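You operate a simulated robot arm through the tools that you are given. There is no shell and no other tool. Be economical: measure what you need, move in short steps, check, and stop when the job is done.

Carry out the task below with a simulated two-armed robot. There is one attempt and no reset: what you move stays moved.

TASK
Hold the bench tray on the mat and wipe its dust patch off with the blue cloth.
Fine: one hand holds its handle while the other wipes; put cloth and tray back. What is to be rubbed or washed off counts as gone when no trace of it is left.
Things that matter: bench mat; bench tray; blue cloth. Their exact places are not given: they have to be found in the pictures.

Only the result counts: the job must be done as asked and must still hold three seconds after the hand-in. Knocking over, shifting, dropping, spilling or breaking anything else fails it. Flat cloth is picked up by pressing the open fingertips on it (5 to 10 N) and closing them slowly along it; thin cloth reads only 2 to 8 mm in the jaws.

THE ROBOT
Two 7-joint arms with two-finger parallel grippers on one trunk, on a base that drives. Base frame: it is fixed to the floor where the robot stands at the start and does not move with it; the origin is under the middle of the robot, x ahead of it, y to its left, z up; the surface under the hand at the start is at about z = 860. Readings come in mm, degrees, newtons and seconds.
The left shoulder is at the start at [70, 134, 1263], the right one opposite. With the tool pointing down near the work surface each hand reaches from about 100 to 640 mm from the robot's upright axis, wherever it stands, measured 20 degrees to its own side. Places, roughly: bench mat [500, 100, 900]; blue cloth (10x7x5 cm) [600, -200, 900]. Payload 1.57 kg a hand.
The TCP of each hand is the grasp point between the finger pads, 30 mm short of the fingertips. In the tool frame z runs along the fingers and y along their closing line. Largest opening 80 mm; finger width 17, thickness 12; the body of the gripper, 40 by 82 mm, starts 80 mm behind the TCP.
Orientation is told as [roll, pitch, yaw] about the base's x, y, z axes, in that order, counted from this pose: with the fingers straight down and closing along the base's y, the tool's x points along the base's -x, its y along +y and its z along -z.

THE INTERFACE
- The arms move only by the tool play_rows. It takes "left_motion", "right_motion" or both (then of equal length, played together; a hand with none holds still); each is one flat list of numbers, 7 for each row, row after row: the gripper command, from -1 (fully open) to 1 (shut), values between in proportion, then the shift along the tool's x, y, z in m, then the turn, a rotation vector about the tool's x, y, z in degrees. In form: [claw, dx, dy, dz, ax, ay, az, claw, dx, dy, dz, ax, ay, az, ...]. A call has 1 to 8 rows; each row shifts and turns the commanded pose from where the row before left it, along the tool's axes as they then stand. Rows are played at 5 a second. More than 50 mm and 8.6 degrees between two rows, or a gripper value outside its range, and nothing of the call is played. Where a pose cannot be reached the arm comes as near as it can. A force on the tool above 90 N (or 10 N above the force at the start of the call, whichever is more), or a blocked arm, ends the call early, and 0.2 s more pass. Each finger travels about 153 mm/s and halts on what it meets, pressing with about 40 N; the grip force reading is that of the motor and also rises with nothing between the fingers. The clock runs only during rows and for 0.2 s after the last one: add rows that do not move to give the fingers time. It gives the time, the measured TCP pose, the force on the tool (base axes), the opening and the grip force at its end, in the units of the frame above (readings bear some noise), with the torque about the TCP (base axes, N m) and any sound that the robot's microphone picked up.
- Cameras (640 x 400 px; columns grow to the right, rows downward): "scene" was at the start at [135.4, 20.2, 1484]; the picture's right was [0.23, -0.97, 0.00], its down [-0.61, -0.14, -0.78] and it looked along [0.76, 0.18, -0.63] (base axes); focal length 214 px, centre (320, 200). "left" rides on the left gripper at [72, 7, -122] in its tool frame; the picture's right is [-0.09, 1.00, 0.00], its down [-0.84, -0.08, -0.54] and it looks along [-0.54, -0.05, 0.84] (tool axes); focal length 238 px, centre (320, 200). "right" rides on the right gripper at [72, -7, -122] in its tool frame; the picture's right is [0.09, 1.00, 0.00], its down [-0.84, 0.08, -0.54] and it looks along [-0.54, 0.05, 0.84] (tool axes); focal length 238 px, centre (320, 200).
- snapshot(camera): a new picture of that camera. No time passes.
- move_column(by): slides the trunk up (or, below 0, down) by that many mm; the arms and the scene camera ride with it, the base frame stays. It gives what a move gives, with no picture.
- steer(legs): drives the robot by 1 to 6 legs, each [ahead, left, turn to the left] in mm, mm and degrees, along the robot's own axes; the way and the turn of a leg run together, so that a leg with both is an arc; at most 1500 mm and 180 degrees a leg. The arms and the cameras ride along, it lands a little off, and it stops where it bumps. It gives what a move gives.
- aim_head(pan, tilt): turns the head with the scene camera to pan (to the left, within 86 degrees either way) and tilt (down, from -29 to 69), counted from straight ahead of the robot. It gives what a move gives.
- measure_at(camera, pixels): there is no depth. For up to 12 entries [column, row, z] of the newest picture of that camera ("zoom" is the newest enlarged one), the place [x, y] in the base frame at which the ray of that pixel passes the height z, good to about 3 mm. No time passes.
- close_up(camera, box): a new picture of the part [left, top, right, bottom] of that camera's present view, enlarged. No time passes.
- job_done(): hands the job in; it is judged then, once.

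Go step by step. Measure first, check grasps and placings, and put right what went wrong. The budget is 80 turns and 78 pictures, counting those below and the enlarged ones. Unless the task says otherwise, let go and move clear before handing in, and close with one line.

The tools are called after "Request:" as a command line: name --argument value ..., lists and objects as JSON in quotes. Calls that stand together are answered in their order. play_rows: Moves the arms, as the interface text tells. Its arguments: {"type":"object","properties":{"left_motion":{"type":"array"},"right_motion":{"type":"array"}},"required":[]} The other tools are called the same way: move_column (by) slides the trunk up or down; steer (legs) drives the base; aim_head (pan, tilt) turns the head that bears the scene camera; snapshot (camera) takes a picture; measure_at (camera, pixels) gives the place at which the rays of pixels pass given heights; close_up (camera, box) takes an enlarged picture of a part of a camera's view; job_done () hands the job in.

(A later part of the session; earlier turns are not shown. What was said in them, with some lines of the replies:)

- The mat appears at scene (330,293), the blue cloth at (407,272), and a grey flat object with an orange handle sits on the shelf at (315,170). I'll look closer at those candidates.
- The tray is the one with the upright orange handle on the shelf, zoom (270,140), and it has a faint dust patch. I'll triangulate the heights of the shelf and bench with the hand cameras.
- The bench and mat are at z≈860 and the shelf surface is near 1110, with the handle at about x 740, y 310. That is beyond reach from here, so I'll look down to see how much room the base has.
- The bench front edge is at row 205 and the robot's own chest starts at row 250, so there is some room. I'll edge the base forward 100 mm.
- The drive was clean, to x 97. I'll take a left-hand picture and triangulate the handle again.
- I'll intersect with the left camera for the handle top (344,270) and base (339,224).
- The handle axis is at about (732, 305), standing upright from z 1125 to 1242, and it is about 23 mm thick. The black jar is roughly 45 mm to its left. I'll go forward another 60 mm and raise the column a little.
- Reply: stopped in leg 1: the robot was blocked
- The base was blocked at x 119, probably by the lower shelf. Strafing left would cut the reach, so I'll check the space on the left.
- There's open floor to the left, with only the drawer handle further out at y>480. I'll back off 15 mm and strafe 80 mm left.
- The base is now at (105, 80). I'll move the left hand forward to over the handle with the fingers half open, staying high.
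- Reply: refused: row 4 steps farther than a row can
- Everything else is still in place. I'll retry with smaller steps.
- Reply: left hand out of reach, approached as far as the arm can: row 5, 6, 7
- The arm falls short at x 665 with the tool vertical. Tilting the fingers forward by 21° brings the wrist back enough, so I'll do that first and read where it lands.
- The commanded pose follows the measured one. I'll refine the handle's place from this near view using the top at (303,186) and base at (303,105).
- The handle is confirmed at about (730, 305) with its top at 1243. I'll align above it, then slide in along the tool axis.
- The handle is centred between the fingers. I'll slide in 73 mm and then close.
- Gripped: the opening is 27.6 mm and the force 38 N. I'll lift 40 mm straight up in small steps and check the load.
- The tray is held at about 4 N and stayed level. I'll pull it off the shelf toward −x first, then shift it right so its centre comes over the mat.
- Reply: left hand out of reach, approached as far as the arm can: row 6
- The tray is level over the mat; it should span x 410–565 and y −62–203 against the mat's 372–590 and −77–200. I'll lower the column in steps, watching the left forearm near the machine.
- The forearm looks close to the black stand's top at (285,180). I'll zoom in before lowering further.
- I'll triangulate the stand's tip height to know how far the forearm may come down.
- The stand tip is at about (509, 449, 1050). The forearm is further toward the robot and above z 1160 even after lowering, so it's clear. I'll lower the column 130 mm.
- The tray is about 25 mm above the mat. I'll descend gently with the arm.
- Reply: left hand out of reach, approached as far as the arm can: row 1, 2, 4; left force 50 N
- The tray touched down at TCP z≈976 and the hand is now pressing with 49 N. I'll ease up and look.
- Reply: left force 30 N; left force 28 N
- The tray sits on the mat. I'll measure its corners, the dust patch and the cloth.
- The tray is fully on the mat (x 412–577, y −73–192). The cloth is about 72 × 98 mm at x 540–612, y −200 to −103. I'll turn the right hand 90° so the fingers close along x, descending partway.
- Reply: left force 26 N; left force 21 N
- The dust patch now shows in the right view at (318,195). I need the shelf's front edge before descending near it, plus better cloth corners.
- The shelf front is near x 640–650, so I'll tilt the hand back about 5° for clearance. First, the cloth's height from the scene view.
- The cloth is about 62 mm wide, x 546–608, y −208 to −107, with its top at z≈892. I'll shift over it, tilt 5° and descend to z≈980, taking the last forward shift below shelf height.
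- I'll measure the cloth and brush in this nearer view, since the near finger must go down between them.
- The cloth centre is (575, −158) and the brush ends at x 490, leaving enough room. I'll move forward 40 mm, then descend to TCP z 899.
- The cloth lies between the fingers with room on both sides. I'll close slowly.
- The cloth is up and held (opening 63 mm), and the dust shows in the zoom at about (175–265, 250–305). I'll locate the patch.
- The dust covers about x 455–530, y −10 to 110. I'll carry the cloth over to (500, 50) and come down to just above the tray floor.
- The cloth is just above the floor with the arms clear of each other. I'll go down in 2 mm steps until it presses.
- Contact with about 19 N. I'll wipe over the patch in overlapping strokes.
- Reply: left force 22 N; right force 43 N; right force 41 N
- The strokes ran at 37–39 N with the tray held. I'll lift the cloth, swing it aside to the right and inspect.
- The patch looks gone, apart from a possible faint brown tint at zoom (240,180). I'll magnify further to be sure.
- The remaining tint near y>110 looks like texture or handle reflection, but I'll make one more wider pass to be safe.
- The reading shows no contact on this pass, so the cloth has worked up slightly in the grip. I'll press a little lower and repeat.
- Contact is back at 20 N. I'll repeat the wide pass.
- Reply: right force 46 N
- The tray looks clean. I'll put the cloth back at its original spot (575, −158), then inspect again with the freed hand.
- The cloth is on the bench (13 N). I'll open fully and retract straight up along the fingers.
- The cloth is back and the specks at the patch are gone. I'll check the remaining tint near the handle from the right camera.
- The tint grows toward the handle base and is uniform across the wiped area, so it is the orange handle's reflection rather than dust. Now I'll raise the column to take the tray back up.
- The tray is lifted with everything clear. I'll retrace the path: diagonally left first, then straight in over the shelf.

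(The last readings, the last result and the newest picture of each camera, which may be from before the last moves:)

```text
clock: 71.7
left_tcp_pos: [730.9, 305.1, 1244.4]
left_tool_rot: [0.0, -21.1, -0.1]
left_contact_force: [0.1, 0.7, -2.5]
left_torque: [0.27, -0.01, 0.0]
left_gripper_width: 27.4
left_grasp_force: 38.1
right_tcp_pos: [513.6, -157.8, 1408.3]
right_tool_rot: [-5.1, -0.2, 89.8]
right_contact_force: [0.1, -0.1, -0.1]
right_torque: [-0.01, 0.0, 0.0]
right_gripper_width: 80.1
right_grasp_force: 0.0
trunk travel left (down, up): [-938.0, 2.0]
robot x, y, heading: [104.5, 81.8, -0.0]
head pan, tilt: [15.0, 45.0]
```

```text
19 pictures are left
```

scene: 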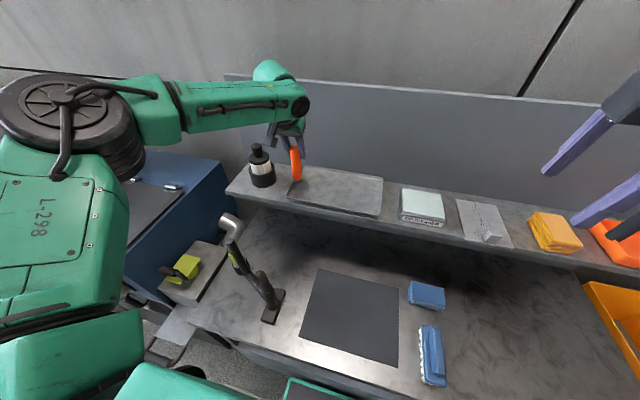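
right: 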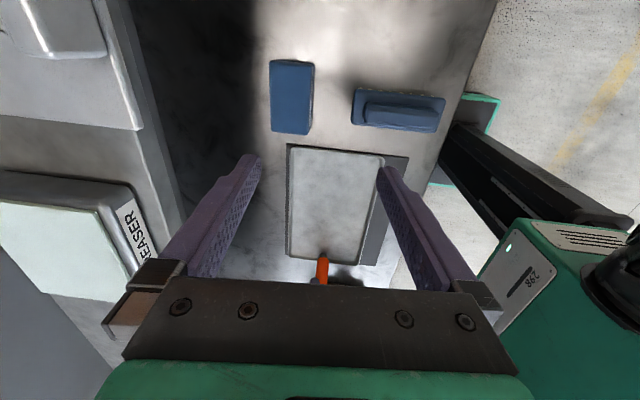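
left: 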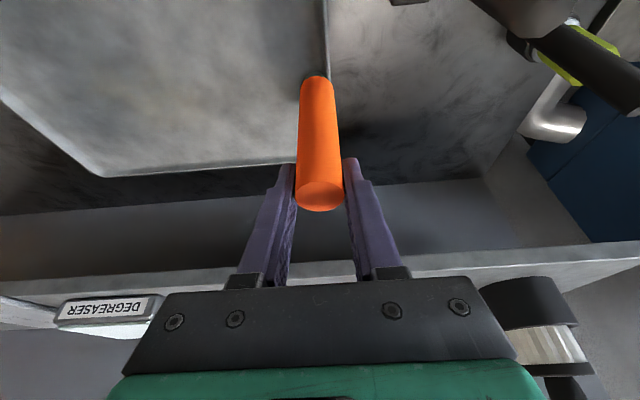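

The tray is over its old place on the shelf. I'll zoom to confirm cleanliness under the original lighting before setting it down, and begin lowering.

Request:
close_up --camera "scene" --box '[240, 130, 400, 230]'

Request:
play_rows --left_motion '[1, 0.0036, 0, 0.0093, 0, 0, 0, 1, 0.0036, 0, 0.0093, 0, 0, 0, 1, 0.0032, 0, 0.0084, 0, 0, 0, 1, 0.0018, 0, 0.0046, 0, 0, 0, 1, 0, 0, 0, 0, 0, 0]'

```text
4.00 times, centred on (320, 180) of scene
```

zoom: 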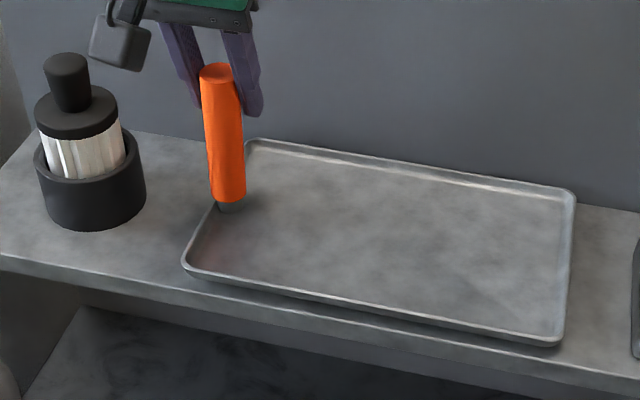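

```text
clock: 72.9
left_tcp_pos: [725.8, 302.5, 1222.8]
left_tool_rot: [0.1, -22.4, -0.2]
left_contact_force: [4.5, 3.7, 47.9]
left_torque: [-0.1, 0.06, 0.01]
left_gripper_width: 27.8
left_grasp_force: 37.9
right_tcp_pos: [501.8, -160.8, 1410.4]
right_tool_rot: [-5.6, -0.3, 89.9]
right_contact_force: [-0.2, -0.1, -0.1]
right_torque: [-0.02, 0.01, 0.0]
right_gripper_width: 80.0
right_grasp_force: 0.0
trunk travel left (down, up): [-938.0, 2.0]
robot x, y, heading: [105.8, 75.9, -0.1]
head pan, tilt: [15.0, 45.0]
```

The tray is clean. Contact came 18 mm higher than at the pick, which matches the earlier mat height, so the handle slid in the grip. I'll ease the 48 N press and check it lies flat on the shelf.

Request:
play_rows --left_motion '[1, -0.0018, 0, -0.0046, 0, 0, 0, 1, -0.0018, 0, -0.0046, 0, 0, 0, 1, 0, 0, 0, 0, 0, 0]'

Request:
close_up --camera "scene" --box '[240, 130, 400, 230]'

Request:
snapshot --camera "left"

```text
clock: 73.7
left_tcp_pos: [724.9, 302.5, 1221.6]
left_tool_rot: [0.2, -21.1, -0.2]
left_contact_force: [-2.3, -0.8, 17.9]
left_torque: [-0.13, -0.34, -0.12]
left_gripper_width: 27.4
left_grasp_force: 38.3
right_tcp_pos: [506.7, -158.6, 1408.5]
right_tool_rot: [-5.4, -0.3, 89.7]
right_contact_force: [-0.6, 0.4, -0.2]
right_torque: [0.0, -0.01, 0.0]
right_gripper_width: 80.2
right_grasp_force: 0.0
trunk travel left (down, up): [-938.0, 2.0]
robot x, y, heading: [101.7, 78.8, -0.2]
head pan, tilt: [15.0, 45.0]
```

```text
4.00 times, centred on (320, 180) of scene
```

zoom: 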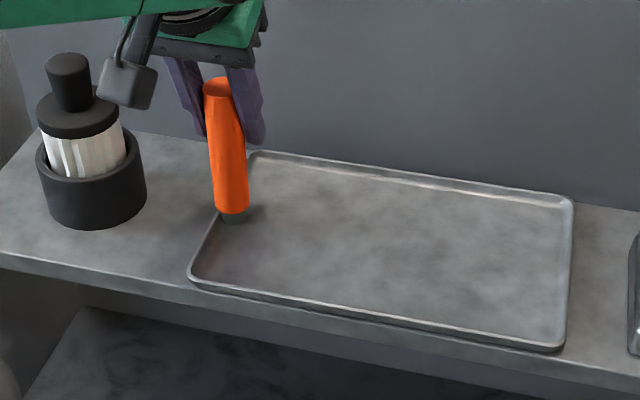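

```text
16 pictures are left
```

left: 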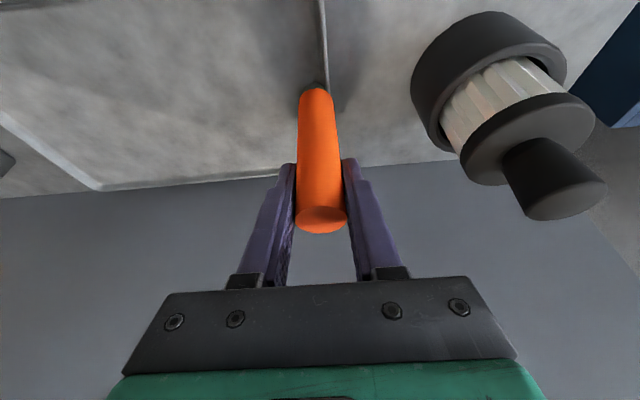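

The tray is flat on the shelf but about 6 mm nearer the front than before. I'll nudge it back into place with a small lift.

Request:
play_rows --left_motion '[1, -0.0022, 0, -0.0056, 0, 0, 0, 1, -0.0065, 0.0015, 0.0025, 0, 0, 0, 1, 0, 0, 0, 0, 0, 0, 1, 0.0012, 0, 0.0032, 0, 0, 0, 1, 0, 0, 0, 0, 0, 0]'

```text
clock: 74.9
left_tcp_pos: [737.7, 307.3, 1223.1]
left_tool_rot: [0.0, -21.1, 0.0]
left_contact_force: [-2.1, 0.9, -0.9]
left_torque: [0.0, -0.03, -0.29]
left_gripper_width: 27.7
left_grasp_force: 37.8
right_tcp_pos: [511.8, -156.9, 1408.0]
right_tool_rot: [-5.0, -0.2, 89.7]
right_contact_force: [0.3, -0.7, 1.2]
right_torque: [-0.02, 0.0, -0.03]
right_gripper_width: 80.2
right_grasp_force: 0.2
trunk travel left (down, up): [-938.0, 2.0]
robot x, y, heading: [103.9, 78.3, -0.3]
head pan, tilt: [15.0, 45.0]
```

Request:
play_rows --left_motion '[1, 0.0055, -0.0025, -0.0022, 0, 0, 0, 1, 0.0004, 0, 0.001, 0, 0, 0, 1, 0, 0, 0, 0, 0, 0]'

```text
clock: 75.7
left_tcp_pos: [732.6, 304.4, 1222.4]
left_tool_rot: [0.1, -21.2, 0.0]
left_contact_force: [0.1, -1.0, 2.6]
left_torque: [-0.05, 0.22, 0.04]
left_gripper_width: 27.5
left_grasp_force: 38.3
right_tcp_pos: [511.2, -157.3, 1407.5]
right_tool_rot: [-5.2, -0.2, 89.8]
right_contact_force: [0.7, -0.3, 0.0]
right_torque: [-0.01, 0.02, 0.01]
right_gripper_width: 79.9
right_grasp_force: 0.1
trunk travel left (down, up): [-938.0, 2.0]
robot x, y, heading: [104.7, 82.8, 0.1]
head pan, tilt: [15.0, 45.0]
```

The tray is at (732.6, 304.4), within 1 mm of its original spot, and resting lightly. I'll open to about 50 mm to stay clear of the jar and retract along the tool axis.

Request:
play_rows --left_motion '[0, 0, 0, 0, 0, 0, 0, -0.25, 0, 0, 0, 0, 0, 0, -0.25, 0, 0, 0, 0, 0, 0, -0.25, 0, 0, -0.03, 0, 0, 0, -0.25, 0, 0, -0.045, 0, 0, 0, -0.25, 0, 0, -0.045, 0, 0, 0, -0.25, 0.03, 0, -0.03, 0, 0, 0, -0.25, 0, 0, 0, 0, 0, 0]'

Request:
snapshot --camera "scene"

Request:
close_up --camera "scene" --box '[240, 130, 400, 230]'

```text
clock: 77.5
left_tcp_pos: [647.4, 305.8, 1352.9]
left_tool_rot: [0.1, -21.1, 0.1]
left_contact_force: [-0.8, 0.6, 0.0]
left_torque: [0.01, -0.01, 0.01]
left_gripper_width: 50.0
left_grasp_force: 0.1
right_tcp_pos: [511.3, -156.2, 1407.1]
right_tool_rot: [-5.2, -0.2, 89.8]
right_contact_force: [0.1, -0.2, -0.4]
right_torque: [0.03, 0.0, -0.02]
right_gripper_width: 79.7
right_grasp_force: 0.0
trunk travel left (down, up): [-938.0, 2.0]
robot x, y, heading: [106.4, 80.5, -0.2]
head pan, tilt: [15.0, 45.0]
```

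```text
15 pictures are left
```

scene: 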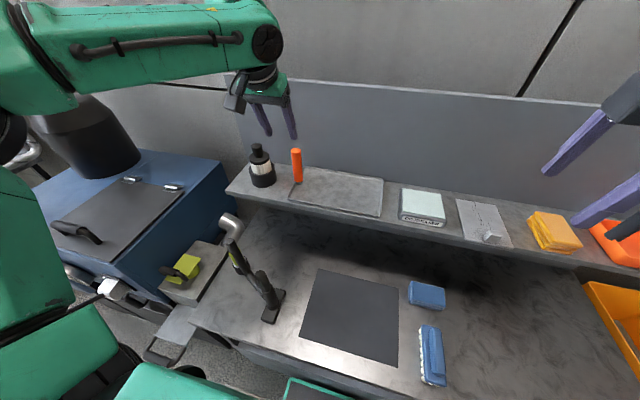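

```text
4.00 times, centred on (320, 180) of scene
```

zoom: 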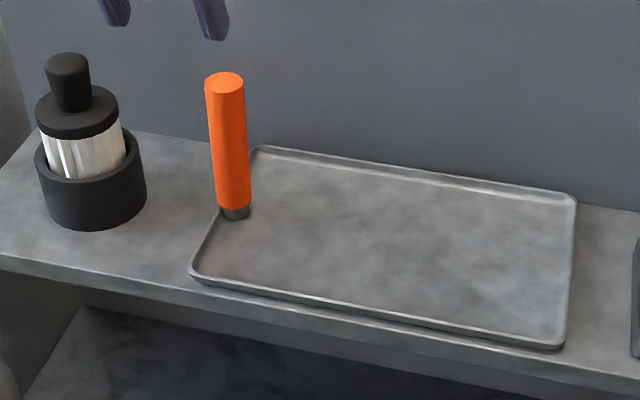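

The tray is standing back in its place and both hands are clear. I'll take one last magnified look at the patch area.

Request:
close_up --camera "scene" --box '[295, 165, 385, 215]'

Request:
snapshot --camera "left"

```text
7.11 times, centred on (340, 190) of scene
```

zoom: 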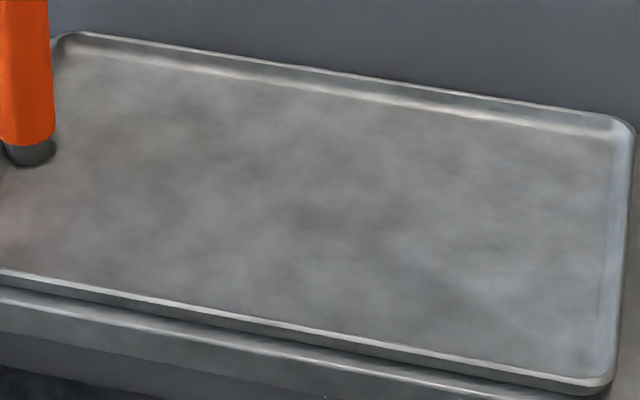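

```text
12 pictures are left
```

left: 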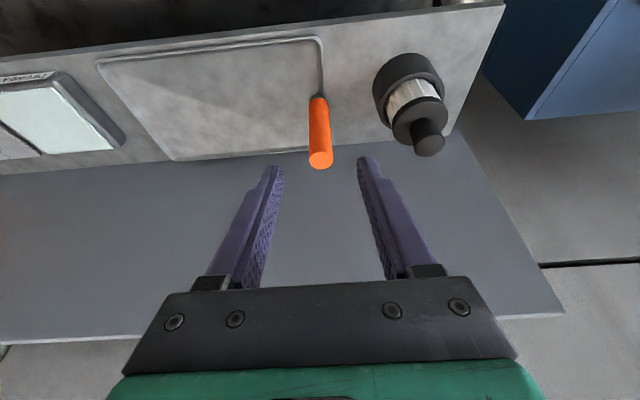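

The magnified view shows no brown left where the patch was. The tray and the cloth are back in their places and both hands are clear, so I'm handing in.

Request:
job_done

```text
The job is handed in.
```

I held the tray by its handle on the mat and wiped it with the blue cloth. No dust shows in the last close-up, and the cloth and tray are back in their places.
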